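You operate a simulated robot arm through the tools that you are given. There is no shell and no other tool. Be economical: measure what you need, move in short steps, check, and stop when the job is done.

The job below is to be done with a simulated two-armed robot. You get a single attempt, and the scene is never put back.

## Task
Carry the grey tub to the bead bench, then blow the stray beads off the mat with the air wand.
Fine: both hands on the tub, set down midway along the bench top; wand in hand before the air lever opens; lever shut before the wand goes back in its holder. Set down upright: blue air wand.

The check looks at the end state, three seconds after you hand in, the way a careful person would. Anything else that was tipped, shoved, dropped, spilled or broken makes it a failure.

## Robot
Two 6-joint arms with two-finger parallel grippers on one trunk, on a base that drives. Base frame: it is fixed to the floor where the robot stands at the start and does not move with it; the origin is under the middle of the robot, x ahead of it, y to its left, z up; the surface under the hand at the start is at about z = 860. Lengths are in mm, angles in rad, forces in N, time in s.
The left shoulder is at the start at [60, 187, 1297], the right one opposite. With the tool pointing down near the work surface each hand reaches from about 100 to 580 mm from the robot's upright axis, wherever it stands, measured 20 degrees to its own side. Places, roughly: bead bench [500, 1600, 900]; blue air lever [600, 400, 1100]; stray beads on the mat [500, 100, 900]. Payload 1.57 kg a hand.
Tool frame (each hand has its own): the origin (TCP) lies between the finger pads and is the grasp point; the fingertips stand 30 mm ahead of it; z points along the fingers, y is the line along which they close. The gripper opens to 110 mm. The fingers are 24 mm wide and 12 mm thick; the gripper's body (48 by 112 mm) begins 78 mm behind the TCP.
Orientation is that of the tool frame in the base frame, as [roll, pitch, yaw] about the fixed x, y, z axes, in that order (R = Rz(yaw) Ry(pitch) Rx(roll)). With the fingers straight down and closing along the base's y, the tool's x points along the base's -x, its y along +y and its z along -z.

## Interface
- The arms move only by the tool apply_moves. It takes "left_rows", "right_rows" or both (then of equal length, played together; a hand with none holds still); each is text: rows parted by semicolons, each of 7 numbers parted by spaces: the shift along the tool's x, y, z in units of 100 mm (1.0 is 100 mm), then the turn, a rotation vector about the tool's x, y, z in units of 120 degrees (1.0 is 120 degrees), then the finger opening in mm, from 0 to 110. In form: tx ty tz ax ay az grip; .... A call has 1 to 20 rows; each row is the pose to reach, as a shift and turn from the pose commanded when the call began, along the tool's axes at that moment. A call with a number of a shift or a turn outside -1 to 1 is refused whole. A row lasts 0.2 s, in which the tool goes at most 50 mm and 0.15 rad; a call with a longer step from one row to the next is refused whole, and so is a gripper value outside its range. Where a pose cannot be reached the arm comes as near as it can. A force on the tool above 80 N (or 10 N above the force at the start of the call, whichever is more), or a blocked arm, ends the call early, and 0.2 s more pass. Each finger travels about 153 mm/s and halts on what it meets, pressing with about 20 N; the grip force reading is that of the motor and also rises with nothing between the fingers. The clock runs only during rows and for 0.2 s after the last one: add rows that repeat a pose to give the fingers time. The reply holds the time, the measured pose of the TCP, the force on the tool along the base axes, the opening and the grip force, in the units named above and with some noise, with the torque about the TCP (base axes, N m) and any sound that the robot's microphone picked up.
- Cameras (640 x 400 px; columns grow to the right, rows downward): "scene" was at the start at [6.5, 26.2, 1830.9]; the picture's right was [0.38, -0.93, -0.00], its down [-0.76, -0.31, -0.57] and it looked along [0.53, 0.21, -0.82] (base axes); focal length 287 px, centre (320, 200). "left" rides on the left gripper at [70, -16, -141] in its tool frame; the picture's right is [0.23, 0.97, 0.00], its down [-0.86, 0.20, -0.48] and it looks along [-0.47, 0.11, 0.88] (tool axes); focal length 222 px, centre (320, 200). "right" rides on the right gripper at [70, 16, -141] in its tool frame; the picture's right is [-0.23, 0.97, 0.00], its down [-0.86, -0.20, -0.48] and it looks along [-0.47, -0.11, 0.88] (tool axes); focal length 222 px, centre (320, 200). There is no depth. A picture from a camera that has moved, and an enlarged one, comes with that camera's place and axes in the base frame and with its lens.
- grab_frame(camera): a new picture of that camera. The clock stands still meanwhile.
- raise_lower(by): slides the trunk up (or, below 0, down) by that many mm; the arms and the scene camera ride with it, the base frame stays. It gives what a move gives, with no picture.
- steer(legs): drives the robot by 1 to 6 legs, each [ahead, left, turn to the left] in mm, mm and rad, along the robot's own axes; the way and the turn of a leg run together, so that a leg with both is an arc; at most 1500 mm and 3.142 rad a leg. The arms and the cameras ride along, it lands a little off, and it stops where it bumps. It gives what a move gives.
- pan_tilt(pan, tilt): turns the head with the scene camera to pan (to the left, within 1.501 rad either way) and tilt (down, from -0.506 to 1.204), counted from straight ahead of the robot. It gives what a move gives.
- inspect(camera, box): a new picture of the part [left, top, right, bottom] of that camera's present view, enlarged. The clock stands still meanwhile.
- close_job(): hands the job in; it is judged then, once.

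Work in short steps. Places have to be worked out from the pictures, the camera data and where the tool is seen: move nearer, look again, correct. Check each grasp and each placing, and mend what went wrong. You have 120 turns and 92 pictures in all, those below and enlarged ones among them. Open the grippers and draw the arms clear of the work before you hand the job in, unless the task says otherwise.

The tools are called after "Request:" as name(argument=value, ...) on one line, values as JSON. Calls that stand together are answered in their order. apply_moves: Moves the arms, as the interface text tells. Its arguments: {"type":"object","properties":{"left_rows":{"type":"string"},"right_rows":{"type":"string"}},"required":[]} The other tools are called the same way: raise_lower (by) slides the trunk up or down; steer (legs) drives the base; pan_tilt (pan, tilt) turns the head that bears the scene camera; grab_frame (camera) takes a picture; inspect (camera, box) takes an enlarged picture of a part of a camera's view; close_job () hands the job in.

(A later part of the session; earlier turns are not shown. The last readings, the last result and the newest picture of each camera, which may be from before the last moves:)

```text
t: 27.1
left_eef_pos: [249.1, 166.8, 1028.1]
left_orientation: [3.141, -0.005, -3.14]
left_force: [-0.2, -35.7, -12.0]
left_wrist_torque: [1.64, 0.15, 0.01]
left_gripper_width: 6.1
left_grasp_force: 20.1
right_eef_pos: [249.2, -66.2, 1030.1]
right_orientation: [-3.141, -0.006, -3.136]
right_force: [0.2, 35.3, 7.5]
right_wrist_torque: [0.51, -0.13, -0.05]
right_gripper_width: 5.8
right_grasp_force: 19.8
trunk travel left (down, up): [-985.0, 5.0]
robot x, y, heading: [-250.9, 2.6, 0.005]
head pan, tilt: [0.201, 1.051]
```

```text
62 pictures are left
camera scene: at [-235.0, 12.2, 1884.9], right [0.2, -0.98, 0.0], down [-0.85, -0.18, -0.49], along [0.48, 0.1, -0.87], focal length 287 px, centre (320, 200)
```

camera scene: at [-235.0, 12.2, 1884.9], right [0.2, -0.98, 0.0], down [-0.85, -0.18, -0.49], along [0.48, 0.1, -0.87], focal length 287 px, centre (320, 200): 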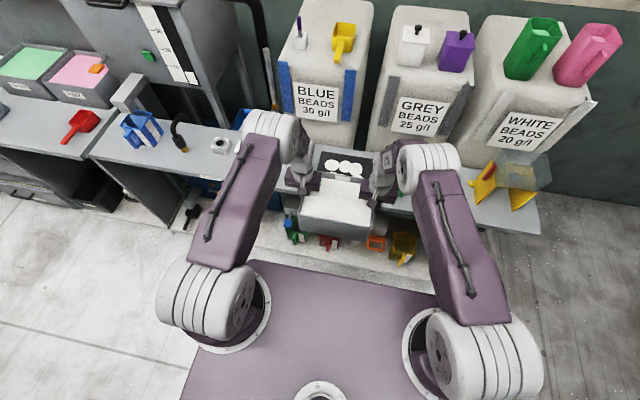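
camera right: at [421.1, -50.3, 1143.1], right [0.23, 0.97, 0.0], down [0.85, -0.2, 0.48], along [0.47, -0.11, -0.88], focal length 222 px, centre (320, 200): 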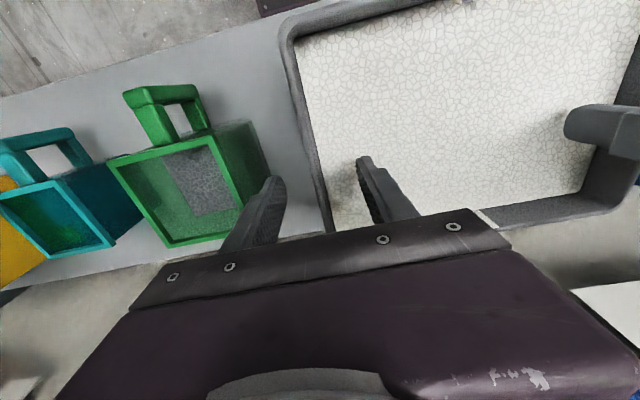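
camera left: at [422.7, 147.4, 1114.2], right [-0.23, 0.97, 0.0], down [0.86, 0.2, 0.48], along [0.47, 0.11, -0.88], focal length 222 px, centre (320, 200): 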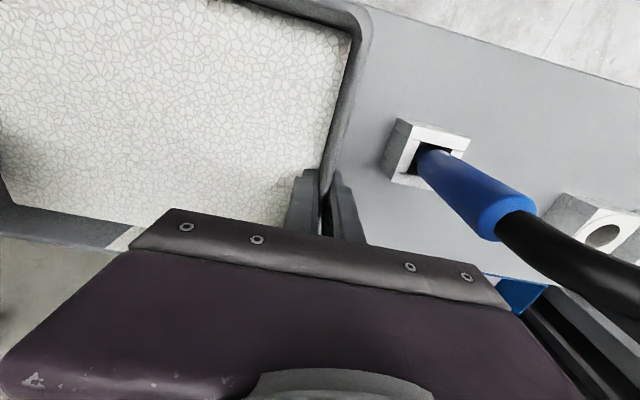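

Tub carried securely; three large white beads show on the mat. I drive left 1500 mm.

Request:
steer(legs=[[0, 1500, 0]])

Request:
grab_frame(camera="scene")

```text
t: 34.5
left_eef_pos: [248.6, 1649.1, 1029.9]
left_orientation: [3.141, 0.0, 3.136]
left_force: [-1.0, -7.5, -11.2]
left_wrist_torque: [1.31, -0.06, 0.05]
left_gripper_width: 6.1
left_grasp_force: 20.6
right_eef_pos: [245.5, 1414.3, 1030.2]
right_orientation: [3.138, 0.001, 3.139]
right_force: [-0.5, 7.5, 7.0]
right_wrist_torque: [0.79, 0.01, 0.04]
right_gripper_width: 6.0
right_grasp_force: 20.4
trunk travel left (down, up): [-985.0, 5.0]
robot x, y, heading: [-242.9, 1482.0, -0.005]
head pan, tilt: [0.201, 1.051]
```

```text
61 pictures are left
camera scene: at [-239.6, 1496.8, 1885.0], right [0.2, -0.98, 0.0], down [-0.85, -0.17, -0.5], along [0.49, 0.1, -0.87], focal length 287 px, centre (320, 200)
```

scene: 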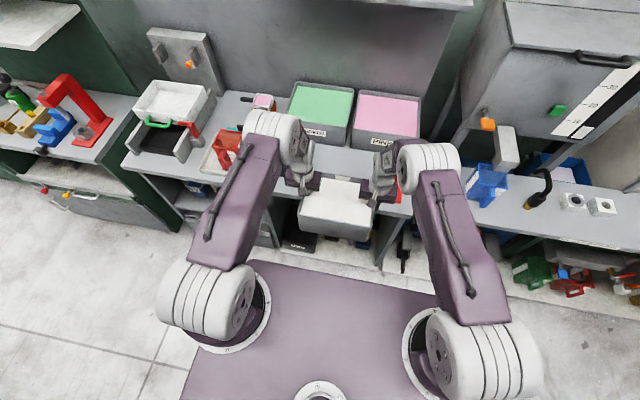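

I'm in front of the bench with the pink and green bead bins. I zoom to find its ends and free spots.

Request:
inspect(camera="scene", box=[100, 60, 340, 210])

Request:
inspect(camera="scene", box=[280, 80, 520, 280])

Request:
grab_frame(camera="left")

Request:
grab_frame(camera="right")

```text
2.67 times, centred on (220, 135) of scene
camera zoom: at [-239.6, 1496.8, 1885.0], right [0.2, -0.98, 0.0], down [-0.85, -0.17, -0.5], along [0.49, 0.1, -0.87], focal length 766 px, centre (587, 373)
```

zoom: 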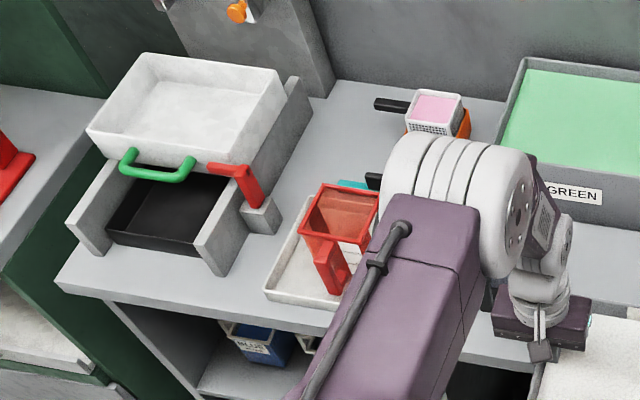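

```text
2.00 times, centred on (400, 180) of scene
camera zoom: at [-239.6, 1496.8, 1885.0], right [0.2, -0.98, 0.0], down [-0.85, -0.17, -0.5], along [0.49, 0.1, -0.87], focal length 575 px, centre (160, 240)
```

zoom: 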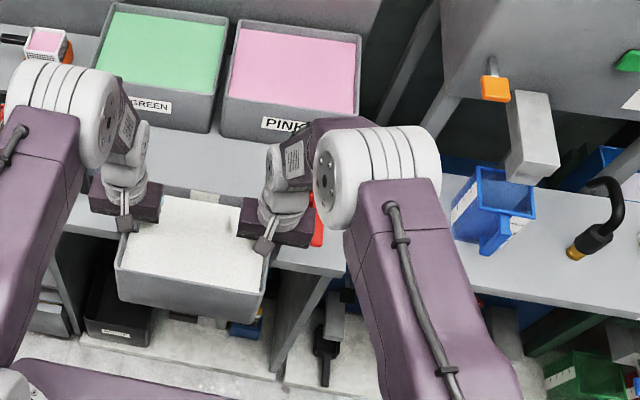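

```text
58 pictures are left
camera left: at [177.8, 1631.2, 1172.0], right [-0.22, 0.97, 0.0], down [0.86, 0.2, 0.48], along [0.47, 0.11, -0.88], focal length 222 px, centre (320, 200)
```

left: 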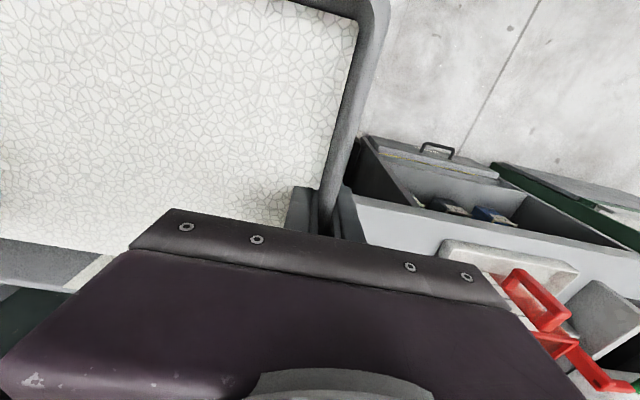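

```text
57 pictures are left
camera right: at [177.1, 1429.9, 1172.6], right [0.23, 0.97, 0.0], down [0.85, -0.2, 0.48], along [0.47, -0.11, -0.88], focal length 222 px, centre (320, 200)
```

right: 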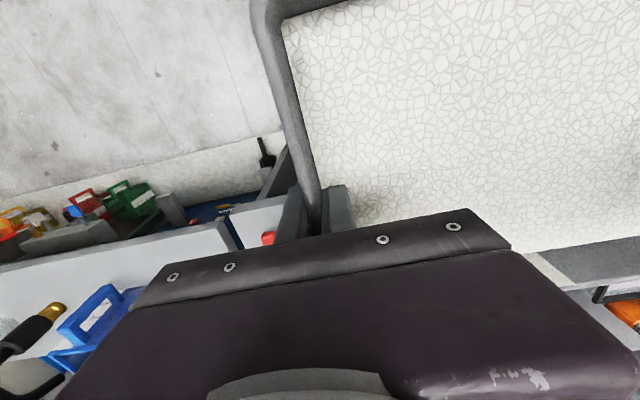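

Bench front edge x≈316, right end y≈1250, but the left end is uncertain (a seam may be hidden behind my left arm). I drive 450 mm more left to see the seam.

Request:
steer(legs=[[0, 450, 0]])

Request:
pan_tilt(pan=-0.1, tilt=0.95)

Request:
grab_frame(camera="scene")

```text
t: 37.2
left_eef_pos: [250.2, 2100.4, 1028.6]
left_orientation: [3.141, -0.002, 3.133]
left_force: [2.2, -1.0, -9.3]
left_wrist_torque: [1.13, 0.06, 0.1]
left_gripper_width: 6.0
left_grasp_force: 19.7
right_eef_pos: [250.1, 1865.7, 1029.4]
right_orientation: [3.136, 0.0, 3.136]
right_force: [-0.6, 1.0, 5.4]
right_wrist_torque: [0.53, -0.13, 0.12]
right_gripper_width: 5.8
right_grasp_force: 20.1
trunk travel left (down, up): [-985.0, 5.0]
robot x, y, heading: [-240.6, 1941.2, -0.007]
head pan, tilt: [0.201, 1.051]
```

```text
t: 38.0
left_eef_pos: [249.9, 2102.8, 1029.3]
left_orientation: [3.141, 0.001, 3.133]
left_force: [0.6, 0.0, -6.7]
left_wrist_torque: [0.91, -0.03, 0.18]
left_gripper_width: 5.9
left_grasp_force: 19.8
right_eef_pos: [248.9, 1869.5, 1031.9]
right_orientation: [3.14, 0.001, 3.133]
right_force: [-0.9, 0.8, 2.7]
right_wrist_torque: [0.23, -0.01, 0.14]
right_gripper_width: 5.8
right_grasp_force: 19.8
trunk travel left (down, up): [-985.0, 5.0]
robot x, y, heading: [-241.9, 1939.1, -0.005]
head pan, tilt: [-0.099, 0.949]
```

```text
56 pictures are left
camera scene: at [-230.0, 1933.2, 1892.0], right [-0.11, -0.99, 0.0], down [-0.81, 0.09, -0.58], along [0.58, -0.06, -0.81], focal length 287 px, centre (320, 200)
```

scene: 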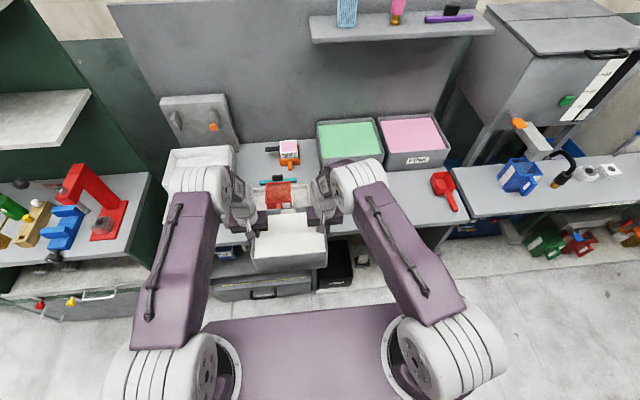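

The bench looks like a single unit with a white tray at the left and red scoop at the right. I zoom to measure its ends.

Request:
inspect(camera="scene", box=[100, 100, 340, 300])

Request:
inspect(camera="scene", box=[300, 100, 540, 300])

```text
2.00 times, centred on (220, 200) of scene
camera zoom: at [-230.0, 1933.2, 1892.0], right [-0.11, -0.99, 0.0], down [-0.81, 0.09, -0.58], along [0.58, -0.06, -0.81], focal length 575 px, centre (520, 200)
```

zoom: 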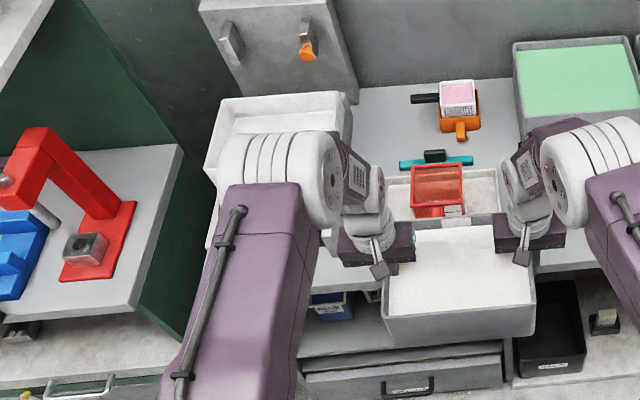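

```text
2.00 times, centred on (420, 200) of scene
camera zoom: at [-230.0, 1933.2, 1892.0], right [-0.11, -0.99, 0.0], down [-0.81, 0.09, -0.58], along [0.58, -0.06, -0.81], focal length 575 px, centre (120, 200)
```

zoom: 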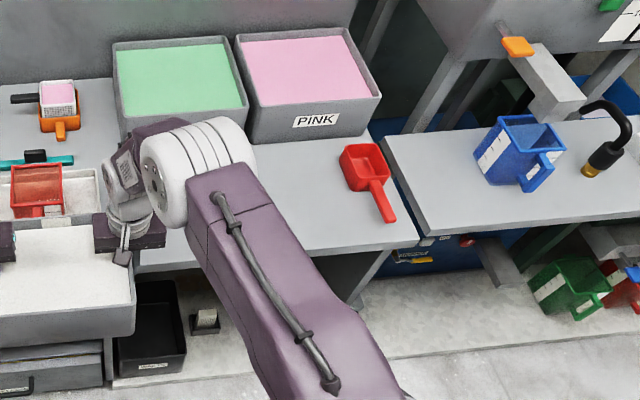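

The bench seems to run y≈1260–2469, or possibly two units joined near y≈1900 (hidden). I move right 250 mm and look at that seam region with the hand cameras.

Request:
steer(legs=[[0, -250, 0]])

Request:
pan_tilt(pan=0.35, tilt=0.8)

Request:
grab_frame(camera="scene")

Request:
grab_frame(camera="left")

```text
t: 39.9
left_eef_pos: [247.3, 1860.5, 1028.0]
left_orientation: [-3.138, 0.001, 3.14]
left_force: [1.7, 0.2, -7.4]
left_wrist_torque: [0.94, -0.1, 0.19]
left_gripper_width: 5.8
left_grasp_force: 20.4
right_eef_pos: [249.2, 1627.1, 1030.1]
right_orientation: [-3.139, -0.001, 3.14]
right_force: [-1.0, 1.8, 4.0]
right_wrist_torque: [0.3, 0.08, 0.13]
right_gripper_width: 6.1
right_grasp_force: 20.4
trunk travel left (down, up): [-985.0, 5.0]
robot x, y, heading: [-249.1, 1694.3, -0.003]
head pan, tilt: [-0.099, 0.949]
```

```text
t: 40.8
left_eef_pos: [248.0, 1857.1, 1030.0]
left_orientation: [3.139, 0.0, 3.141]
left_force: [1.5, -0.9, -6.5]
left_wrist_torque: [0.79, 0.01, 0.18]
left_gripper_width: 6.0
left_grasp_force: 19.9
right_eef_pos: [249.7, 1622.5, 1031.5]
right_orientation: [3.139, 0.0, -3.141]
right_force: [-1.7, 0.9, 1.8]
right_wrist_torque: [0.08, -0.06, 0.12]
right_gripper_width: 5.9
right_grasp_force: 19.7
trunk travel left (down, up): [-985.0, 5.0]
robot x, y, heading: [-242.9, 1691.3, -0.003]
head pan, tilt: [0.351, 0.799]
```

```text
53 pictures are left
camera scene: at [-227.6, 1718.2, 1903.5], right [0.34, -0.94, 0.0], down [-0.67, -0.24, -0.7], along [0.65, 0.24, -0.72], focal length 287 px, centre (320, 200)
```

scene: 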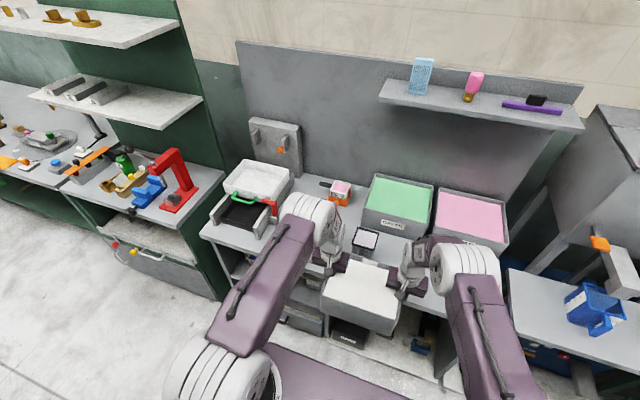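

```text
52 pictures are left
camera left: at [178.6, 1840.0, 1172.0], right [-0.23, 0.97, 0.0], down [0.86, 0.2, 0.48], along [0.47, 0.11, -0.88], focal length 222 px, centre (320, 200)
```

left: 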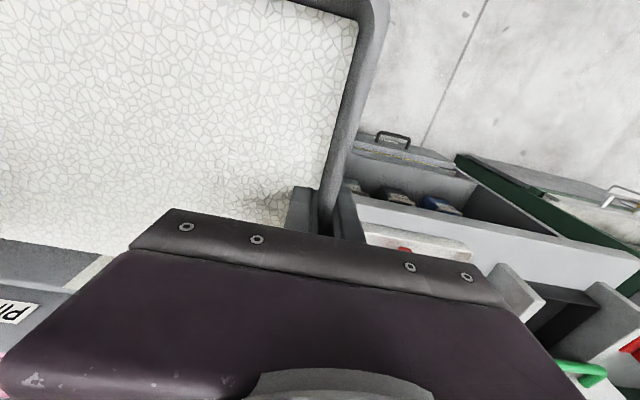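

The backboard shows one long bench. There's a small framed square item near (520, 1790); I zoom in there.

Request:
inspect(camera="scene", box=[290, 170, 450, 290])

Request:
inspect(camera="scene", box=[190, 140, 350, 260])

```text
3.33 times, centred on (370, 230) of scene
camera zoom: at [-227.6, 1718.2, 1903.5], right [0.34, -0.94, 0.0], down [-0.67, -0.24, -0.7], along [0.65, 0.24, -0.72], focal length 958 px, centre (153, 100)
```

zoom: 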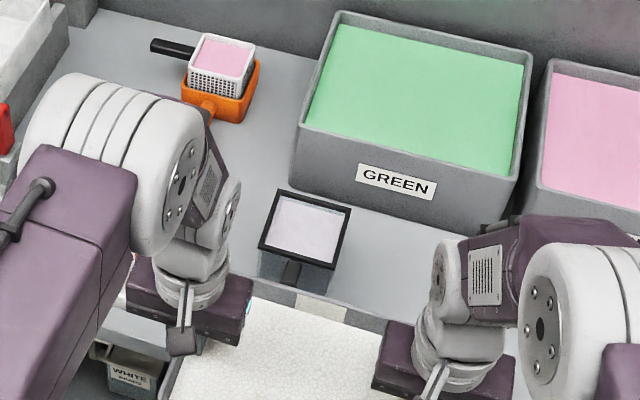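

```text
3.33 times, centred on (270, 200) of scene
camera zoom: at [-227.6, 1718.2, 1903.5], right [0.34, -0.94, 0.0], down [-0.67, -0.24, -0.7], along [0.65, 0.24, -0.72], focal length 958 px, centre (487, 200)
```

zoom: 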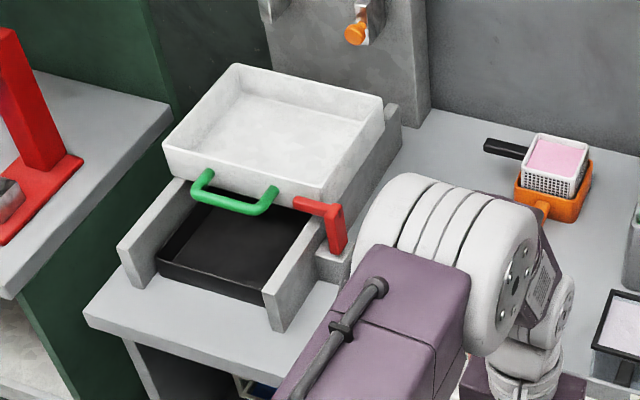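

The black item (a scoop/dish) lies at about y 1743–1835 and the tray further left; the free, bench-top spot in front of the bins is around y≈1590 (matching the given 1600). I move right 150 mm first and look.

Request:
steer(legs=[[0, -150, 0]])

Request:
pan_tilt(pan=0.1, tilt=0.85)

Request:
inspect(camera="scene", box=[220, 100, 460, 280])

```text
t: 42.1
left_eef_pos: [247.4, 1706.3, 1028.8]
left_orientation: [-3.137, -0.001, 3.137]
left_force: [-0.3, -0.1, -5.9]
left_wrist_torque: [0.86, -0.15, 0.17]
left_gripper_width: 5.9
left_grasp_force: 20.3
right_eef_pos: [248.4, 1472.6, 1030.7]
right_orientation: [-3.14, 0.0, 3.138]
right_force: [-0.3, 1.6, 1.6]
right_wrist_torque: [0.08, 0.05, 0.08]
right_gripper_width: 5.9
right_grasp_force: 20.0
trunk travel left (down, up): [-985.0, 5.0]
robot x, y, heading: [-242.6, 1538.6, -0.001]
head pan, tilt: [0.351, 0.799]
```

```text
t: 42.9
left_eef_pos: [247.2, 1703.3, 1029.6]
left_orientation: [3.141, -0.001, 3.138]
left_force: [1.2, -1.6, -5.8]
left_wrist_torque: [0.78, 0.04, 0.21]
left_gripper_width: 5.8
left_grasp_force: 20.0
right_eef_pos: [247.8, 1469.7, 1031.3]
right_orientation: [3.14, -0.001, 3.137]
right_force: [-1.7, 0.7, 1.3]
right_wrist_torque: [0.01, -0.08, 0.06]
right_gripper_width: 6.1
right_grasp_force: 19.9
trunk travel left (down, up): [-985.0, 5.0]
robot x, y, heading: [-245.0, 1538.0, 0.0]
head pan, tilt: [0.099, 0.85]
```

```text
2.22 times, centred on (340, 190) of scene
camera zoom: at [-225.7, 1546.4, 1899.5], right [0.1, -1.0, 0.0], down [-0.75, -0.07, -0.66], along [0.66, 0.06, -0.75], focal length 639 px, centre (276, 222)
```

zoom: 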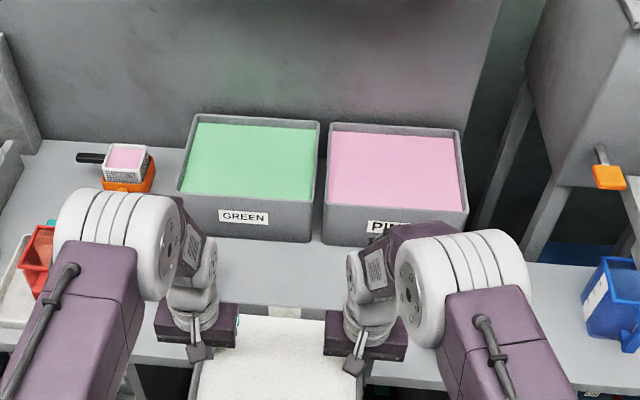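

Tub centre y≈1587, clear ahead. I drive ahead 190 mm.

Request:
steer(legs=[[190, 0, 0]])

Request:
pan_tilt(pan=0.3, tilt=1.0)

Request:
inspect(camera="scene", box=[200, 100, 480, 280])

Request:
grab_frame(camera="left")

```text
t: 44.5
left_eef_pos: [431.1, 1704.1, 1030.4]
left_orientation: [3.141, 0.002, 3.14]
left_force: [0.2, -1.2, -5.5]
left_wrist_torque: [0.79, -0.05, 0.18]
left_gripper_width: 6.1
left_grasp_force: 19.7
right_eef_pos: [431.6, 1469.3, 1032.2]
right_orientation: [3.138, 0.003, 3.14]
right_force: [-2.4, 0.4, 1.3]
right_wrist_torque: [0.04, -0.03, 0.1]
right_gripper_width: 6.0
right_grasp_force: 20.2
trunk travel left (down, up): [-985.0, 5.0]
robot x, y, heading: [-56.2, 1538.6, -0.003]
head pan, tilt: [0.099, 0.85]
```

```text
t: 45.2
left_eef_pos: [433.8, 1703.9, 1029.9]
left_orientation: [-3.141, -0.001, 3.14]
left_force: [1.3, -1.0, -5.6]
left_wrist_torque: [0.73, 0.07, 0.19]
left_gripper_width: 5.8
left_grasp_force: 20.0
right_eef_pos: [433.9, 1470.4, 1031.0]
right_orientation: [3.14, 0.002, 3.138]
right_force: [-1.6, 1.1, 1.9]
right_wrist_torque: [-0.08, -0.12, 0.06]
right_gripper_width: 5.7
right_grasp_force: 20.3
trunk travel left (down, up): [-985.0, 5.0]
robot x, y, heading: [-59.1, 1537.8, -0.004]
head pan, tilt: [0.3, 1.0]
```

```text
2.22 times, centred on (340, 190) of scene
camera zoom: at [-51.8, 1559.1, 1888.4], right [0.29, -0.96, 0.0], down [-0.8, -0.25, -0.54], along [0.52, 0.16, -0.84], focal length 639 px, centre (276, 222)
```

zoom: 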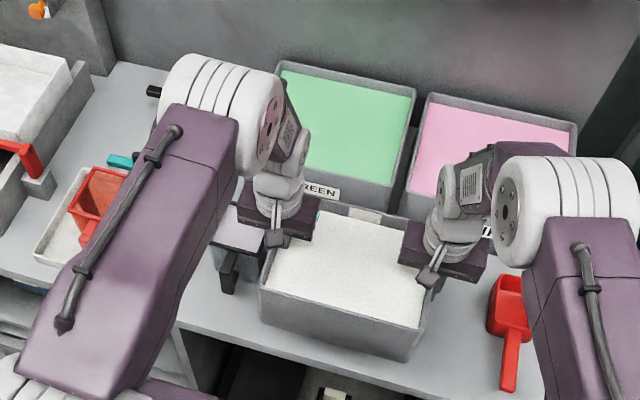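

```text
47 pictures are left
camera left: at [364.1, 1686.7, 1172.1], right [-0.22, 0.97, 0.0], down [0.86, 0.2, 0.48], along [0.47, 0.11, -0.88], focal length 222 px, centre (320, 200)
```

left: 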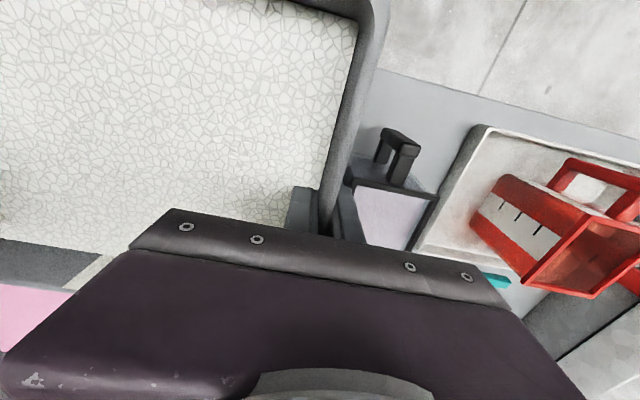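

The black scoop's edge is ~16 mm from the left outer finger; I shift 15 mm right for clearance and then lower the trunk 40 mm.

Request:
steer(legs=[[0, -15, 0]])

Request:
raise_lower(by=-40)

Request:
inspect(camera="scene", box=[260, 150, 420, 270])

Request:
inspect(camera="left", box=[240, 60, 520, 300])

```text
t: 46.0
left_eef_pos: [433.7, 1692.3, 1029.1]
left_orientation: [-3.139, -0.001, 3.14]
left_force: [0.4, -1.2, -4.1]
left_wrist_torque: [0.67, -0.14, 0.08]
left_gripper_width: 5.9
left_grasp_force: 19.6
right_eef_pos: [435.2, 1458.3, 1031.5]
right_orientation: [-3.141, 0.0, 3.14]
right_force: [-1.3, 1.8, 0.6]
right_wrist_torque: [-0.15, 0.09, -0.04]
right_gripper_width: 5.8
right_grasp_force: 19.7
trunk travel left (down, up): [-985.0, 5.0]
robot x, y, heading: [-56.9, 1520.6, -0.005]
head pan, tilt: [0.3, 1.0]
```

```text
t: 46.8
left_eef_pos: [433.7, 1689.3, 988.5]
left_orientation: [3.141, -0.001, 3.14]
left_force: [0.8, -0.3, -4.2]
left_wrist_torque: [0.64, 0.04, 0.19]
left_gripper_width: 6.0
left_grasp_force: 19.9
right_eef_pos: [435.4, 1455.5, 991.4]
right_orientation: [3.141, 0.002, 3.14]
right_force: [-0.7, 1.7, -0.7]
right_wrist_torque: [-0.09, -0.11, 0.03]
right_gripper_width: 6.1
right_grasp_force: 19.9
trunk travel left (down, up): [-945.0, 45.0]
robot x, y, heading: [-57.4, 1520.5, -0.002]
head pan, tilt: [0.3, 1.0]
```

```text
3.33 times, centred on (340, 210) of scene
camera zoom: at [-50.4, 1545.1, 1848.4], right [0.29, -0.96, 0.0], down [-0.8, -0.25, -0.54], along [0.52, 0.16, -0.84], focal length 958 px, centre (253, 167)
```

zoom: 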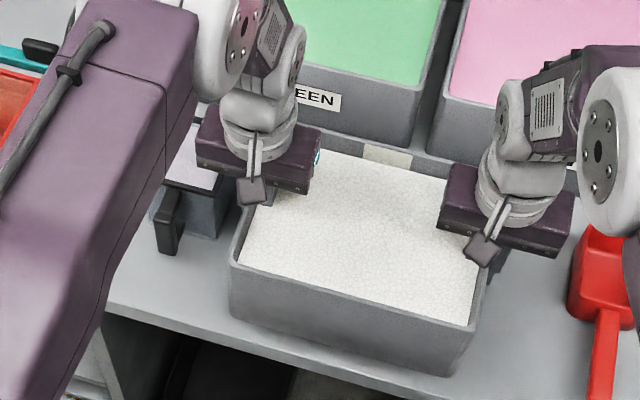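

```text
1.67 times, centred on (380, 180) of left
camera zoom: at [365.0, 1672.5, 1131.7], right [-0.22, 0.97, 0.0], down [0.86, 0.2, 0.48], along [0.47, 0.11, -0.88], focal length 370 px, centre (220, 233)
```

zoom: 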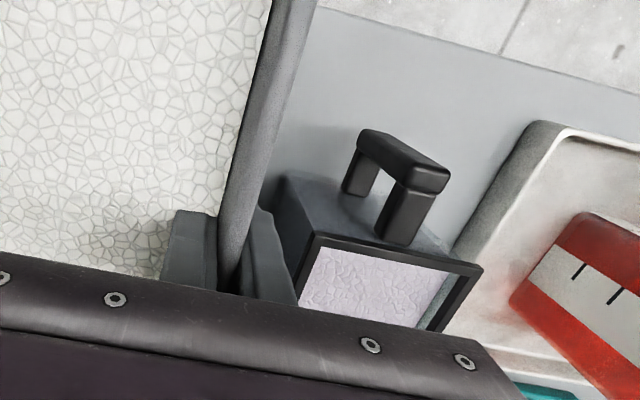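

Bench front edge recomputed at x≈330; the tub front is only ~15–20 mm inside it. I move ahead 28 mm for a safer footing (bins still ~30 mm behind).

Request:
steer(legs=[[28, 0, 0]])

Request:
inspect(camera="scene", box=[260, 150, 420, 270])

```text
t: 47.6
left_eef_pos: [455.6, 1688.2, 993.2]
left_orientation: [3.14, 0.006, 3.138]
left_force: [-0.4, -1.3, -4.7]
left_wrist_torque: [0.61, -0.07, 0.18]
left_gripper_width: 6.1
left_grasp_force: 20.1
right_eef_pos: [455.5, 1454.1, 995.1]
right_orientation: [3.14, 0.008, 3.141]
right_force: [-1.0, 0.9, 1.2]
right_wrist_torque: [0.03, -0.09, 0.06]
right_gripper_width: 5.8
right_grasp_force: 19.8
trunk travel left (down, up): [-945.0, 45.0]
robot x, y, heading: [-29.0, 1517.9, -0.007]
head pan, tilt: [0.3, 1.0]
```

```text
3.33 times, centred on (340, 210) of scene
camera zoom: at [-35.0, 1543.5, 1848.5], right [0.29, -0.96, 0.0], down [-0.8, -0.25, -0.55], along [0.52, 0.16, -0.84], focal length 958 px, centre (253, 167)
```

zoom: 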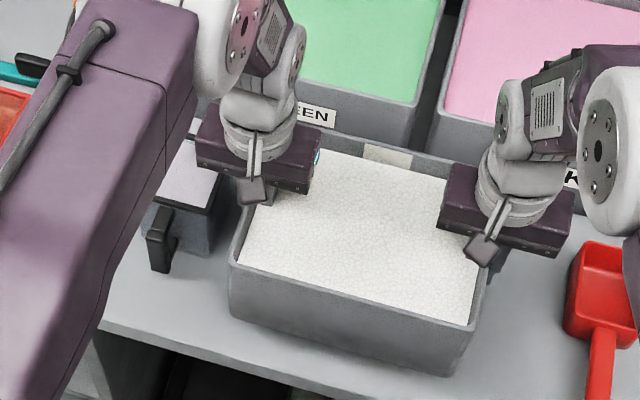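

Better footing. I lower with the arms 10 mm in small rows and watch for contact.

Request:
apply_moves(left_rows="0 0 0.04 0 0 0 0; 0 0 0.08 0 0 0 0; 0 0 0.1 0 0 0 0", right_rows="0 0 0.04 0 0 0 0; 0 0 0.08 0 0 0 0; 0 0 0.1 0 0 0 0")

Request:
apply_moves(left_rows="0 0 0.03 0 0 0 0; 0 0 0.03 0 0 0 0", right_rows="0 0 0.03 0 0 0 0; 0 0 0.03 0 0 0 0")

```text
t: 48.4
left_eef_pos: [460.7, 1690.0, 980.1]
left_orientation: [-3.141, -0.002, 3.139]
left_force: [1.8, 2.9, -6.9]
left_wrist_torque: [0.65, 0.15, 0.25]
left_gripper_width: 5.9
left_grasp_force: 19.4
right_eef_pos: [462.8, 1453.2, 981.7]
right_orientation: [-3.141, 0.001, 3.138]
right_force: [-2.3, -2.7, 2.9]
right_wrist_torque: [0.44, -0.16, 0.2]
right_gripper_width: 6.1
right_grasp_force: 19.9
trunk travel left (down, up): [-945.0, 45.0]
robot x, y, heading: [-31.4, 1524.0, -0.003]
head pan, tilt: [0.3, 1.0]
```

```text
t: 49.0
left_eef_pos: [460.3, 1689.1, 976.8]
left_orientation: [-3.141, -0.001, 3.138]
left_force: [1.8, 5.4, -11.1]
left_wrist_torque: [0.98, -0.58, 0.22]
left_gripper_width: 6.0
left_grasp_force: 19.4
right_eef_pos: [461.8, 1454.4, 977.8]
right_orientation: [3.141, 0.0, 3.141]
right_force: [-1.8, -5.4, 6.4]
right_wrist_torque: [1.04, 0.53, 0.17]
right_gripper_width: 5.9
right_grasp_force: 20.8
trunk travel left (down, up): [-945.0, 45.0]
robot x, y, heading: [-33.1, 1523.4, 0.001]
head pan, tilt: [0.3, 1.0]
```

Sum of vertical forces still ≈ −4.5 N (tub weight): not down yet. Continue in 3–4 mm steps.

Request:
apply_moves(left_rows="0 0 0.04 0 0 0 0; 0 0 0.04 0 0 0 0", right_rows="0 0 0.04 0 0 0 0; 0 0 0.04 0 0 0 0")

Request:
apply_moves(left_rows="0 0 0.04 0 0 0 0; 0 0 0.04 0 0 0 0", right_rows="0 0 0.04 0 0 0 0; 0 0 0.04 0 0 0 0")

```text
t: 49.6
left_eef_pos: [460.6, 1689.5, 972.1]
left_orientation: [-3.141, 0.0, 3.139]
left_force: [0.6, 9.2, -13.4]
left_wrist_torque: [1.15, -0.36, 0.13]
left_gripper_width: 6.0
left_grasp_force: 20.2
right_eef_pos: [462.2, 1453.9, 973.7]
right_orientation: [3.141, -0.001, 3.14]
right_force: [-1.2, -8.7, 9.1]
right_wrist_torque: [1.37, 0.28, 0.1]
right_gripper_width: 6.0
right_grasp_force: 19.8
trunk travel left (down, up): [-945.0, 45.0]
robot x, y, heading: [-29.3, 1519.6, -0.005]
head pan, tilt: [0.3, 1.0]
```

```text
t: 50.2
left_eef_pos: [461.4, 1689.4, 967.7]
left_orientation: [-3.141, -0.002, 3.138]
left_force: [2.3, 6.0, -10.6]
left_wrist_torque: [1.11, 0.08, 0.2]
left_gripper_width: 5.8
left_grasp_force: 20.1
right_eef_pos: [462.2, 1455.5, 970.3]
right_orientation: [3.14, -0.001, 3.139]
right_force: [-2.4, -4.8, 7.4]
right_wrist_torque: [0.99, -0.14, 0.13]
right_gripper_width: 5.8
right_grasp_force: 20.1
trunk travel left (down, up): [-945.0, 45.0]
robot x, y, heading: [-32.2, 1525.5, 0.001]
head pan, tilt: [0.3, 1.0]
```

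Still hanging. I check the gap by picture.

Request:
inspect(camera="scene", box=[300, 200, 400, 270])

Request:
apply_moves(left_rows="0 0 0.04 0 0 0 0; 0 0 0.08 0 0 0 0; 0 0 0.08 0 0 0 0", right_rows="0 0 0.04 0 0 0 0; 0 0 0.08 0 0 0 0; 0 0 0.08 0 0 0 0")

```text
5.71 times, centred on (350, 235) of scene
camera zoom: at [-23.4, 1544.2, 1848.4], right [0.29, -0.96, 0.0], down [-0.8, -0.25, -0.54], along [0.52, 0.16, -0.84], focal length 1642 px, centre (149, 0)
```

zoom: 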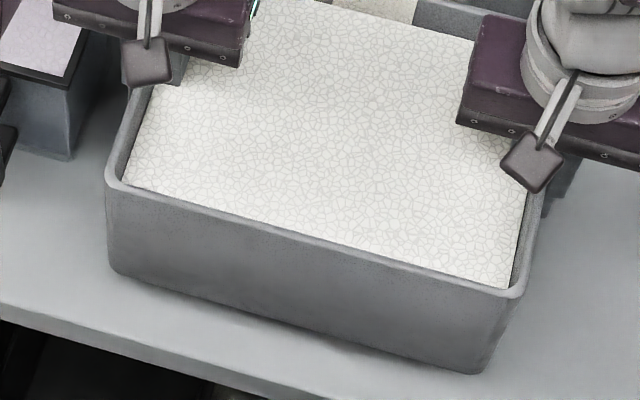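

```text
t: 51.0
left_eef_pos: [461.3, 1689.0, 960.7]
left_orientation: [-3.141, -0.001, 3.14]
left_force: [1.9, 7.5, -9.6]
left_wrist_torque: [0.83, 0.47, 0.27]
left_gripper_width: 6.1
left_grasp_force: 20.0
right_eef_pos: [463.5, 1455.6, 961.9]
right_orientation: [3.14, -0.001, 3.14]
right_force: [-1.5, -6.7, 5.1]
right_wrist_torque: [0.88, -0.53, 0.19]
right_gripper_width: 5.7
right_grasp_force: 19.5
trunk travel left (down, up): [-945.0, 45.0]
robot x, y, heading: [-30.9, 1524.4, -0.002]
head pan, tilt: [0.3, 1.0]
```

The bench must be lower, ~860 like the shelf. Continue down.

Request:
apply_moves(left_rows="0 0 0.04 0 0 0 0; 0 0 0.08 0 0 0 0; 0 0 0.11 0 0 0 0; 0 0 0.11 0 0 0 0", right_rows="0 0 0.04 0 0 0 0; 0 0 0.08 0 0 0 0; 0 0 0.11 0 0 0 0; 0 0 0.11 0 0 0 0")

Request:
apply_moves(left_rows="0 0 0.03 0 0 0 0; 0 0 0.06 0 0 0 0; 0 0 0.06 0 0 0 0", right_rows="0 0 0.03 0 0 0 0; 0 0 0.06 0 0 0 0; 0 0 0.06 0 0 0 0")

```text
t: 52.0
left_eef_pos: [461.1, 1689.4, 949.4]
left_orientation: [-3.141, -0.002, 3.139]
left_force: [0.9, 13.9, -3.9]
left_wrist_torque: [0.16, 0.5, 0.13]
left_gripper_width: 5.8
left_grasp_force: 20.0
right_eef_pos: [462.3, 1455.2, 950.4]
right_orientation: [-3.141, 0.001, 3.14]
right_force: [-0.4, -13.4, -0.9]
right_wrist_torque: [0.27, -0.56, -0.05]
right_gripper_width: 6.1
right_grasp_force: 20.4
trunk travel left (down, up): [-945.0, 45.0]
robot x, y, heading: [-31.2, 1523.5, -0.001]
head pan, tilt: [0.3, 1.0]
```

```text
t: 52.8
left_eef_pos: [462.0, 1689.3, 942.3]
left_orientation: [3.141, -0.001, 3.138]
left_force: [-2.8, 16.7, -2.8]
left_wrist_torque: [-0.02, -0.35, -0.15]
left_gripper_width: 5.7
left_grasp_force: 19.8
right_eef_pos: [461.5, 1454.8, 944.8]
right_orientation: [3.141, 0.0, 3.14]
right_force: [2.2, -16.2, -1.0]
right_wrist_torque: [0.2, 0.33, -0.31]
right_gripper_width: 5.7
right_grasp_force: 20.2
trunk travel left (down, up): [-945.0, 45.0]
robot x, y, heading: [-31.9, 1523.6, -0.002]
head pan, tilt: [0.3, 1.0]
```

Vertical sum is ‑3.8 N, nearly down. A few more mm.

Request:
apply_moves(left_rows="0 0 0.03 0 0 0 0; 0 0 0.03 0 0 0 0", right_rows="0 0 0.03 0 0 0 0; 0 0 0.03 0 0 0 0")

Request:
apply_moves(left_rows="0 0 0.03 0 0 0 0; 0 0 0.03 0 0 0 0", right_rows="0 0 0.03 0 0 0 0; 0 0 0.03 0 0 0 0")

Request:
inspect(camera="scene", box=[300, 200, 400, 270])

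```text
t: 53.4
left_eef_pos: [461.5, 1689.7, 940.1]
left_orientation: [3.141, 0.0, 3.14]
left_force: [-0.5, 16.9, 0.8]
left_wrist_torque: [-0.55, 0.13, -0.12]
left_gripper_width: 6.1
left_grasp_force: 19.9
right_eef_pos: [461.2, 1455.7, 942.2]
right_orientation: [-3.141, 0.0, 3.139]
right_force: [1.1, -17.5, -5.2]
right_wrist_torque: [-0.15, -0.14, -0.24]
right_gripper_width: 5.8
right_grasp_force: 19.8
trunk travel left (down, up): [-945.0, 45.0]
robot x, y, heading: [-32.9, 1525.6, -0.004]
head pan, tilt: [0.3, 1.0]
```

```text
t: 54.0
left_eef_pos: [462.1, 1689.6, 937.8]
left_orientation: [3.141, -0.003, 3.139]
left_force: [-2.8, 13.5, -1.2]
left_wrist_torque: [-0.02, -0.57, -0.28]
left_gripper_width: 6.0
left_grasp_force: 20.5
right_eef_pos: [462.7, 1455.1, 938.9]
right_orientation: [3.14, -0.001, -3.141]
right_force: [3.7, -13.8, -4.0]
right_wrist_torque: [-0.19, 0.52, -0.38]
right_gripper_width: 5.7
right_grasp_force: 20.2
trunk travel left (down, up): [-945.0, 45.0]
robot x, y, heading: [-34.1, 1527.0, 0.001]
head pan, tilt: [0.3, 1.0]
```

```text
5.71 times, centred on (350, 235) of scene
camera zoom: at [-23.1, 1544.2, 1848.4], right [0.29, -0.96, 0.0], down [-0.8, -0.25, -0.54], along [0.52, 0.16, -0.84], focal length 1642 px, centre (149, 0)
```

zoom: 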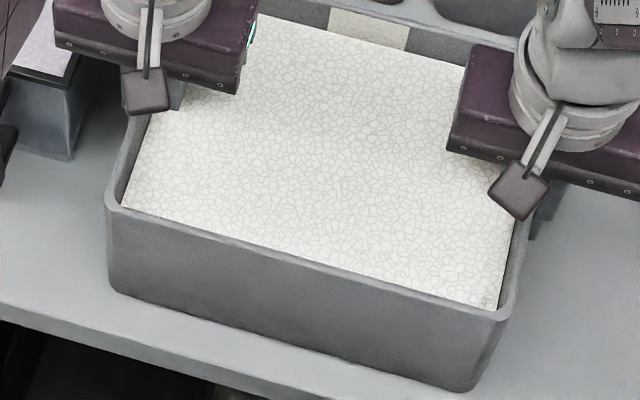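

Weight still on the hands. Continue by 3 mm steps.

Request:
apply_moves(left_rows="0 0 0.03 0 0 0 0; 0 0 0.03 0 0 0 0", right_rows="0 0 0.03 0 0 0 0; 0 0 0.03 0 0 0 0")

Request:
apply_moves(left_rows="0 0 0.03 0 0 0 0; 0 0 0.03 0 0 0 0", right_rows="0 0 0.03 0 0 0 0; 0 0 0.03 0 0 0 0")

Request:
apply_moves(left_rows="0 0 0.03 0 0 0 0; 0 0 0.03 0 0 0 0", right_rows="0 0 0.03 0 0 0 0; 0 0 0.03 0 0 0 0")

```text
t: 54.6
left_eef_pos: [462.4, 1689.0, 934.6]
left_orientation: [-3.141, -0.001, 3.138]
left_force: [-2.9, 9.7, 16.1]
left_wrist_torque: [-0.33, 0.43, -0.49]
left_gripper_width: 5.9
left_grasp_force: 19.9
right_eef_pos: [461.2, 1455.5, 937.8]
right_orientation: [3.14, 0.002, 3.139]
right_force: [5.6, -8.0, -3.2]
right_wrist_torque: [-0.55, 0.91, -0.47]
right_gripper_width: 6.2
right_grasp_force: 20.3
trunk travel left (down, up): [-945.0, 45.0]
robot x, y, heading: [-29.9, 1525.5, -0.004]
head pan, tilt: [0.3, 1.0]
```

```text
t: 55.2
left_eef_pos: [460.2, 1689.1, 933.8]
left_orientation: [-3.141, 0.006, 3.137]
left_force: [6.5, 3.9, 18.6]
left_wrist_torque: [0.73, -0.07, -0.31]
left_gripper_width: 5.8
left_grasp_force: 19.6
right_eef_pos: [461.5, 1455.0, 935.7]
right_orientation: [3.139, 0.006, 3.14]
right_force: [2.7, -4.2, 19.9]
right_wrist_torque: [-1.53, -0.1, -0.52]
right_gripper_width: 5.9
right_grasp_force: 20.1
trunk travel left (down, up): [-945.0, 45.0]
robot x, y, heading: [-33.9, 1523.9, -0.0]
head pan, tilt: [0.3, 1.0]
```

```text
t: 55.8
left_eef_pos: [458.7, 1689.5, 930.0]
left_orientation: [-3.141, 0.002, 3.14]
left_force: [1.6, 2.0, 19.6]
left_wrist_torque: [-0.14, 0.01, 0.09]
left_gripper_width: 6.0
left_grasp_force: 19.8
right_eef_pos: [460.6, 1455.9, 931.9]
right_orientation: [3.139, 0.003, 3.14]
right_force: [4.8, -3.2, 18.6]
right_wrist_torque: [-1.11, 0.13, -0.05]
right_gripper_width: 5.9
right_grasp_force: 20.0
trunk travel left (down, up): [-945.0, 45.0]
robot x, y, heading: [-29.1, 1525.7, -0.0]
head pan, tilt: [0.3, 1.0]
```

The tub is down on the bench. I release to 20 mm and rise straight up 100 mm.

Request:
apply_moves(left_rows="0 0 0 0 0 0 12; 0 0 0 0 0 0 20; 0 0 0 0 0 0 20", right_rows="0 0 0 0 0 0 12; 0 0 0 0 0 0 20; 0 0 0 0 0 0 20")

Request:
apply_moves(left_rows="0 0 -0.15 0 0 0 20; 0 0 -0.4 0 0 0 20; 0 0 -0.7 0 0 0 20; 0 0 -1 0 0 0 20", right_rows="0 0 -0.15 0 0 0 20; 0 0 -0.4 0 0 0 20; 0 0 -0.7 0 0 0 20; 0 0 -1 0 0 0 20")

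Request:
grab_frame(camera="scene")

```text
t: 56.6
left_eef_pos: [459.9, 1691.4, 928.0]
left_orientation: [3.141, -0.004, 3.138]
left_force: [0.0, -1.1, 0.1]
left_wrist_torque: [-0.01, 0.05, -0.01]
left_gripper_width: 19.9
left_grasp_force: 0.0
right_eef_pos: [461.9, 1456.0, 929.9]
right_orientation: [3.141, -0.001, 3.139]
right_force: [1.2, 0.1, 0.2]
right_wrist_torque: [-0.03, -0.01, 0.02]
right_gripper_width: 20.0
right_grasp_force: 0.1
trunk travel left (down, up): [-945.0, 45.0]
robot x, y, heading: [-30.7, 1522.9, -0.004]
head pan, tilt: [0.3, 1.0]
```

```text
t: 57.6
left_eef_pos: [459.4, 1688.4, 1028.9]
left_orientation: [3.141, 0.001, 3.139]
left_force: [0.1, 0.1, -0.3]
left_wrist_torque: [-0.01, -0.03, 0.02]
left_gripper_width: 20.2
left_grasp_force: 0.1
right_eef_pos: [459.1, 1454.7, 1031.4]
right_orientation: [3.141, 0.0, 3.14]
right_force: [0.3, -0.3, -1.0]
right_wrist_torque: [0.0, 0.01, -0.01]
right_gripper_width: 20.0
right_grasp_force: 0.1
trunk travel left (down, up): [-945.0, 45.0]
robot x, y, heading: [-32.4, 1522.2, -0.002]
head pan, tilt: [0.3, 1.0]
```

```text
41 pictures are left
camera scene: at [-25.8, 1544.0, 1848.3], right [0.29, -0.96, 0.0], down [-0.8, -0.25, -0.54], along [0.52, 0.16, -0.84], focal length 287 px, centre (320, 200)
```

scene: 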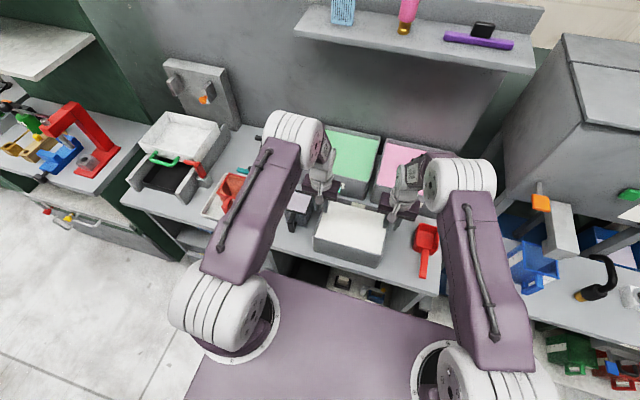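

The tub stands on the bench at about (465, 1572), clear of everything. I back off 210 mm and return rightwards to y≈250, where the right hand can use the wand and the left the lever.

Request:
steer(legs=[[-210, 0, 0], [0, -1290, 0]])

Request:
pan_tilt(pan=0.0, tilt=0.85)

Request:
grab_frame(camera="scene")

```text
t: 65.2
left_eef_pos: [251.1, 427.2, 1029.4]
left_orientation: [3.141, -0.001, -3.137]
left_force: [0.1, 0.4, 0.6]
left_wrist_torque: [-0.01, 0.0, -0.01]
left_gripper_width: 20.0
left_grasp_force: 0.1
right_eef_pos: [254.2, 193.8, 1030.1]
right_orientation: [3.141, 0.0, -3.139]
right_force: [-0.7, 0.7, 0.1]
right_wrist_torque: [0.01, 0.02, 0.0]
right_gripper_width: 19.9
right_grasp_force: 0.1
trunk travel left (down, up): [-945.0, 45.0]
robot x, y, heading: [-238.2, 257.5, 0.007]
head pan, tilt: [0.3, 1.0]
```

```text
t: 66.0
left_eef_pos: [251.1, 428.0, 1028.9]
left_orientation: [-3.141, -0.001, -3.138]
left_force: [-0.2, -0.9, 0.8]
left_wrist_torque: [0.01, 0.02, 0.0]
left_gripper_width: 19.8
left_grasp_force: 0.0
right_eef_pos: [254.9, 192.9, 1029.5]
right_orientation: [3.14, 0.0, -3.14]
right_force: [-0.4, 0.6, 0.3]
right_wrist_torque: [0.0, -0.01, 0.02]
right_gripper_width: 20.1
right_grasp_force: 0.1
trunk travel left (down, up): [-945.0, 45.0]
robot x, y, heading: [-238.2, 258.4, 0.004]
head pan, tilt: [0.0, 0.85]
```

```text
40 pictures are left
camera scene: at [-219.8, 259.2, 1859.5], right [0.0, -1.0, 0.0], down [-0.75, 0.0, -0.66], along [0.66, 0.0, -0.75], focal length 287 px, centre (320, 200)
```

scene: 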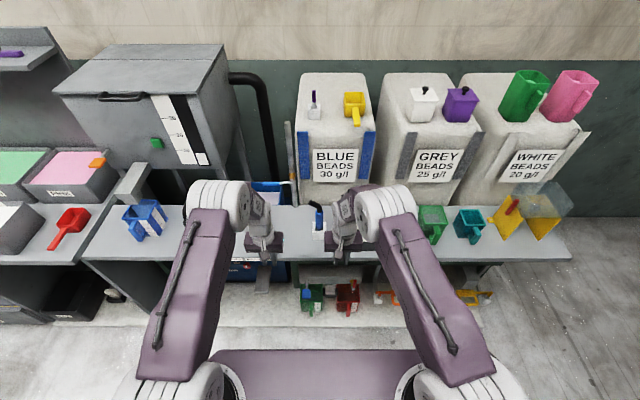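

I raise both hands 150 mm, spread them, and zoom on the wand, mat and lever.

Request:
apply_moves(left_rows="0 0.2 -0.4 0 0 0 60; 0 0.5 -0.8 0 0 0 100; 0 0.8 -1 0 0 0 110; 0 1 -1 0 0 0 110", right_rows="0 -0.2 -0.4 0 0 0 60; 0 -0.5 -0.8 0 0 0 100; 0 -0.8 -1 0 0 0 110; 0 -1 -1 0 0 0 110")

Request:
apply_moves(left_rows="0 0 -0.4 0 0 0 110; 0 0 -0.7 0 0 0 110", right_rows="0 0 -0.4 0 0 0 110; 0 0 -0.7 0 0 0 110")

Request:
inspect(camera="scene", box=[240, 130, 440, 270])

```text
t: 67.0
left_eef_pos: [253.4, 527.7, 1130.4]
left_orientation: [3.141, -0.001, -3.139]
left_force: [0.9, 0.2, 0.8]
left_wrist_torque: [-0.01, 0.02, 0.0]
left_gripper_width: 110.0
left_grasp_force: 0.0
right_eef_pos: [254.5, 93.5, 1129.5]
right_orientation: [-3.142, 0.0, -3.137]
right_force: [0.6, 0.0, -0.1]
right_wrist_torque: [0.03, 0.0, -0.01]
right_gripper_width: 110.0
right_grasp_force: 0.1
trunk travel left (down, up): [-945.0, 45.0]
robot x, y, heading: [-237.3, 257.9, 0.001]
head pan, tilt: [0.0, 0.85]
```

```text
t: 67.6
left_eef_pos: [250.6, 528.7, 1199.5]
left_orientation: [-3.141, 0.001, -3.138]
left_force: [-0.1, -0.1, 0.1]
left_wrist_torque: [-0.01, -0.04, 0.0]
left_gripper_width: 110.0
left_grasp_force: 0.0
right_eef_pos: [251.8, 93.3, 1199.7]
right_orientation: [3.14, 0.001, -3.138]
right_force: [-0.6, 0.4, -0.4]
right_wrist_torque: [0.0, -0.04, 0.02]
right_gripper_width: 109.9
right_grasp_force: 0.1
trunk travel left (down, up): [-945.0, 45.0]
robot x, y, heading: [-237.4, 263.6, 0.004]
head pan, tilt: [0.0, 0.85]
```

```text
2.86 times, centred on (340, 200) of scene
camera zoom: at [-222.7, 259.4, 1859.5], right [0.0, -1.0, 0.0], down [-0.75, 0.0, -0.66], along [0.66, 0.0, -0.75], focal length 821 px, centre (263, 200)
```

zoom: 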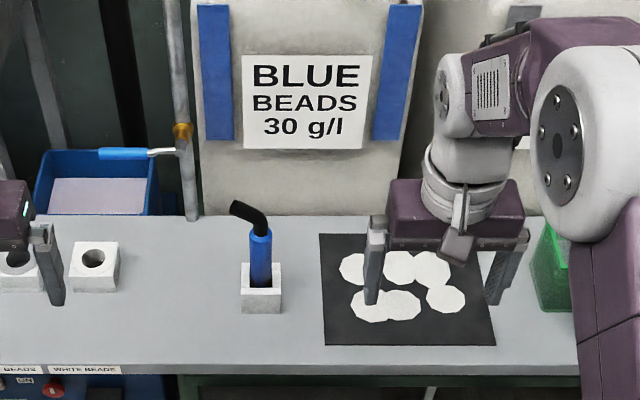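

Stereo gives: lever pivot ≈(570, 370, 1064) with its handle along +y to y≈482; wand handle vertical at ≈(462, 260), blue part z≈900–1025, nozzle bent toward +y with tip ≈(467, 298, 1062); six bead patches on mat x 430–540, y −25..140. I drive ahead 115 mm and turn both hands to point forward (pitch −90°).

Request:
steer(legs=[[115, 0, 0]])

Request:
apply_moves(left_rows="0 0 0 0 -0.07 0 110; 0 0 0 0 -0.14 0 110; 0 0 0 0 -0.21 0 110; 0 0 0 0 -0.28 0 110; 0 0 0 0 -0.35 0 110; 0 0 0 0 -0.42 0 110; 0 0 0 0 -0.49 0 110; 0 0 0 0 -0.56 0 110; 0 0 0 0 -0.63 0 110; 0 0 0 0 -0.70 0 110; 0 0 0 0 -0.75 0 110; 0 0 0 0 -0.75 0 110", right_rows="0 0 0 0 -0.07 0 110; 0 0 0 0 -0.14 0 110; 0 0 0 0 -0.21 0 110; 0 0 0 0 -0.28 0 110; 0 0 0 0 -0.35 0 110; 0 0 0 0 -0.42 0 110; 0 0 0 0 -0.49 0 110; 0 0 0 0 -0.56 0 110; 0 0 0 0 -0.63 0 110; 0 0 0 0 -0.70 0 110; 0 0 0 0 -0.75 0 110; 0 0 0 0 -0.75 0 110")

Request:
grab_frame(camera="scene")

```text
t: 68.8
left_eef_pos: [362.9, 528.6, 1198.8]
left_orientation: [-3.141, 0.005, -3.139]
left_force: [-0.2, 0.8, -0.1]
left_wrist_torque: [0.01, -0.04, 0.01]
left_gripper_width: 109.9
left_grasp_force: 0.1
right_eef_pos: [363.3, 92.4, 1201.5]
right_orientation: [3.139, 0.004, -3.137]
right_force: [0.3, 0.3, 0.2]
right_wrist_torque: [0.0, -0.05, 0.01]
right_gripper_width: 109.8
right_grasp_force: 0.1
trunk travel left (down, up): [-945.0, 45.0]
robot x, y, heading: [-124.3, 258.3, 0.007]
head pan, tilt: [0.0, 0.85]
```

```text
t: 71.4
left_eef_pos: [425.4, 497.5, 1214.2]
left_orientation: [-1.634, 1.37, -1.675]
left_force: [0.1, -0.3, -0.2]
left_wrist_torque: [0.0, 0.0, -0.01]
left_gripper_width: 109.9
left_grasp_force: 0.1
left hand out of reach, approached as far as the arm can: row 4, 5, 6, 7, 8, 9, 10, 11, 12
right_eef_pos: [563.7, 92.5, 1353.5]
right_orientation: [-3.138, 1.464, -3.134]
right_force: [-0.1, 0.2, -0.4]
right_wrist_torque: [0.02, 0.02, -0.04]
right_gripper_width: 110.0
right_grasp_force: 0.0
right hand out of reach, approached as far as the arm can: row 3, 7, 8, 9, 10, 11, 12
trunk travel left (down, up): [-945.0, 45.0]
robot x, y, heading: [-123.9, 258.6, -0.001]
head pan, tilt: [0.0, 0.85]
```

```text
38 pictures are left
camera scene: at [-107.1, 262.5, 1859.6], right [0.0, -1.0, 0.0], down [-0.75, 0.0, -0.66], along [0.66, 0.0, -0.75], focal length 287 px, centre (320, 200)
```

scene: 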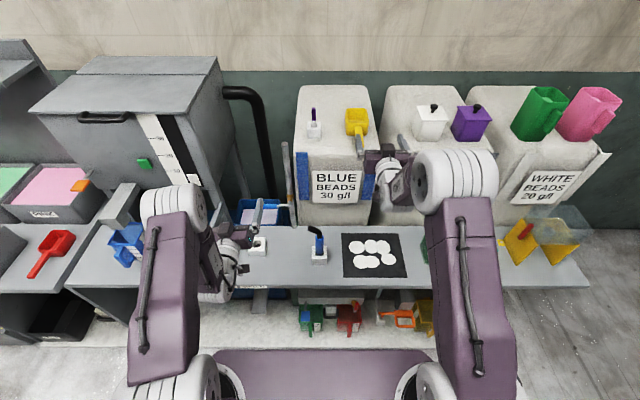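

Hands now point forward, though clipped by reach limits. I bring the right hand back and down stepwise toward a pre-grasp in front of the wand, watching reach messages.

Request:
apply_moves(right_rows="0.33 0 -0.33 0 0 0 110; 0.66 0 -0.66 0 0 0 110; 1 0 -1 0 0 0 110; 1 0 -1 0 0 0 110")

```text
t: 72.4
left_eef_pos: [428.2, 495.9, 1212.2]
left_orientation: [-1.649, 1.371, -1.69]
left_force: [-0.4, -0.4, -0.3]
left_wrist_torque: [0.0, -0.02, 0.05]
left_gripper_width: 110.1
left_grasp_force: 0.0
right_eef_pos: [566.2, 89.8, 1351.7]
right_orientation: [3.128, 1.463, 3.131]
right_force: [0.0, -0.9, -1.0]
right_wrist_torque: [0.01, 0.02, 0.03]
right_gripper_width: 110.1
right_grasp_force: 0.1
right hand out of reach, approached as far as the arm can: row 1, 2, 3, 4
trunk travel left (down, up): [-945.0, 45.0]
robot x, y, heading: [-125.9, 259.8, -0.004]
head pan, tilt: [0.0, 0.85]
```

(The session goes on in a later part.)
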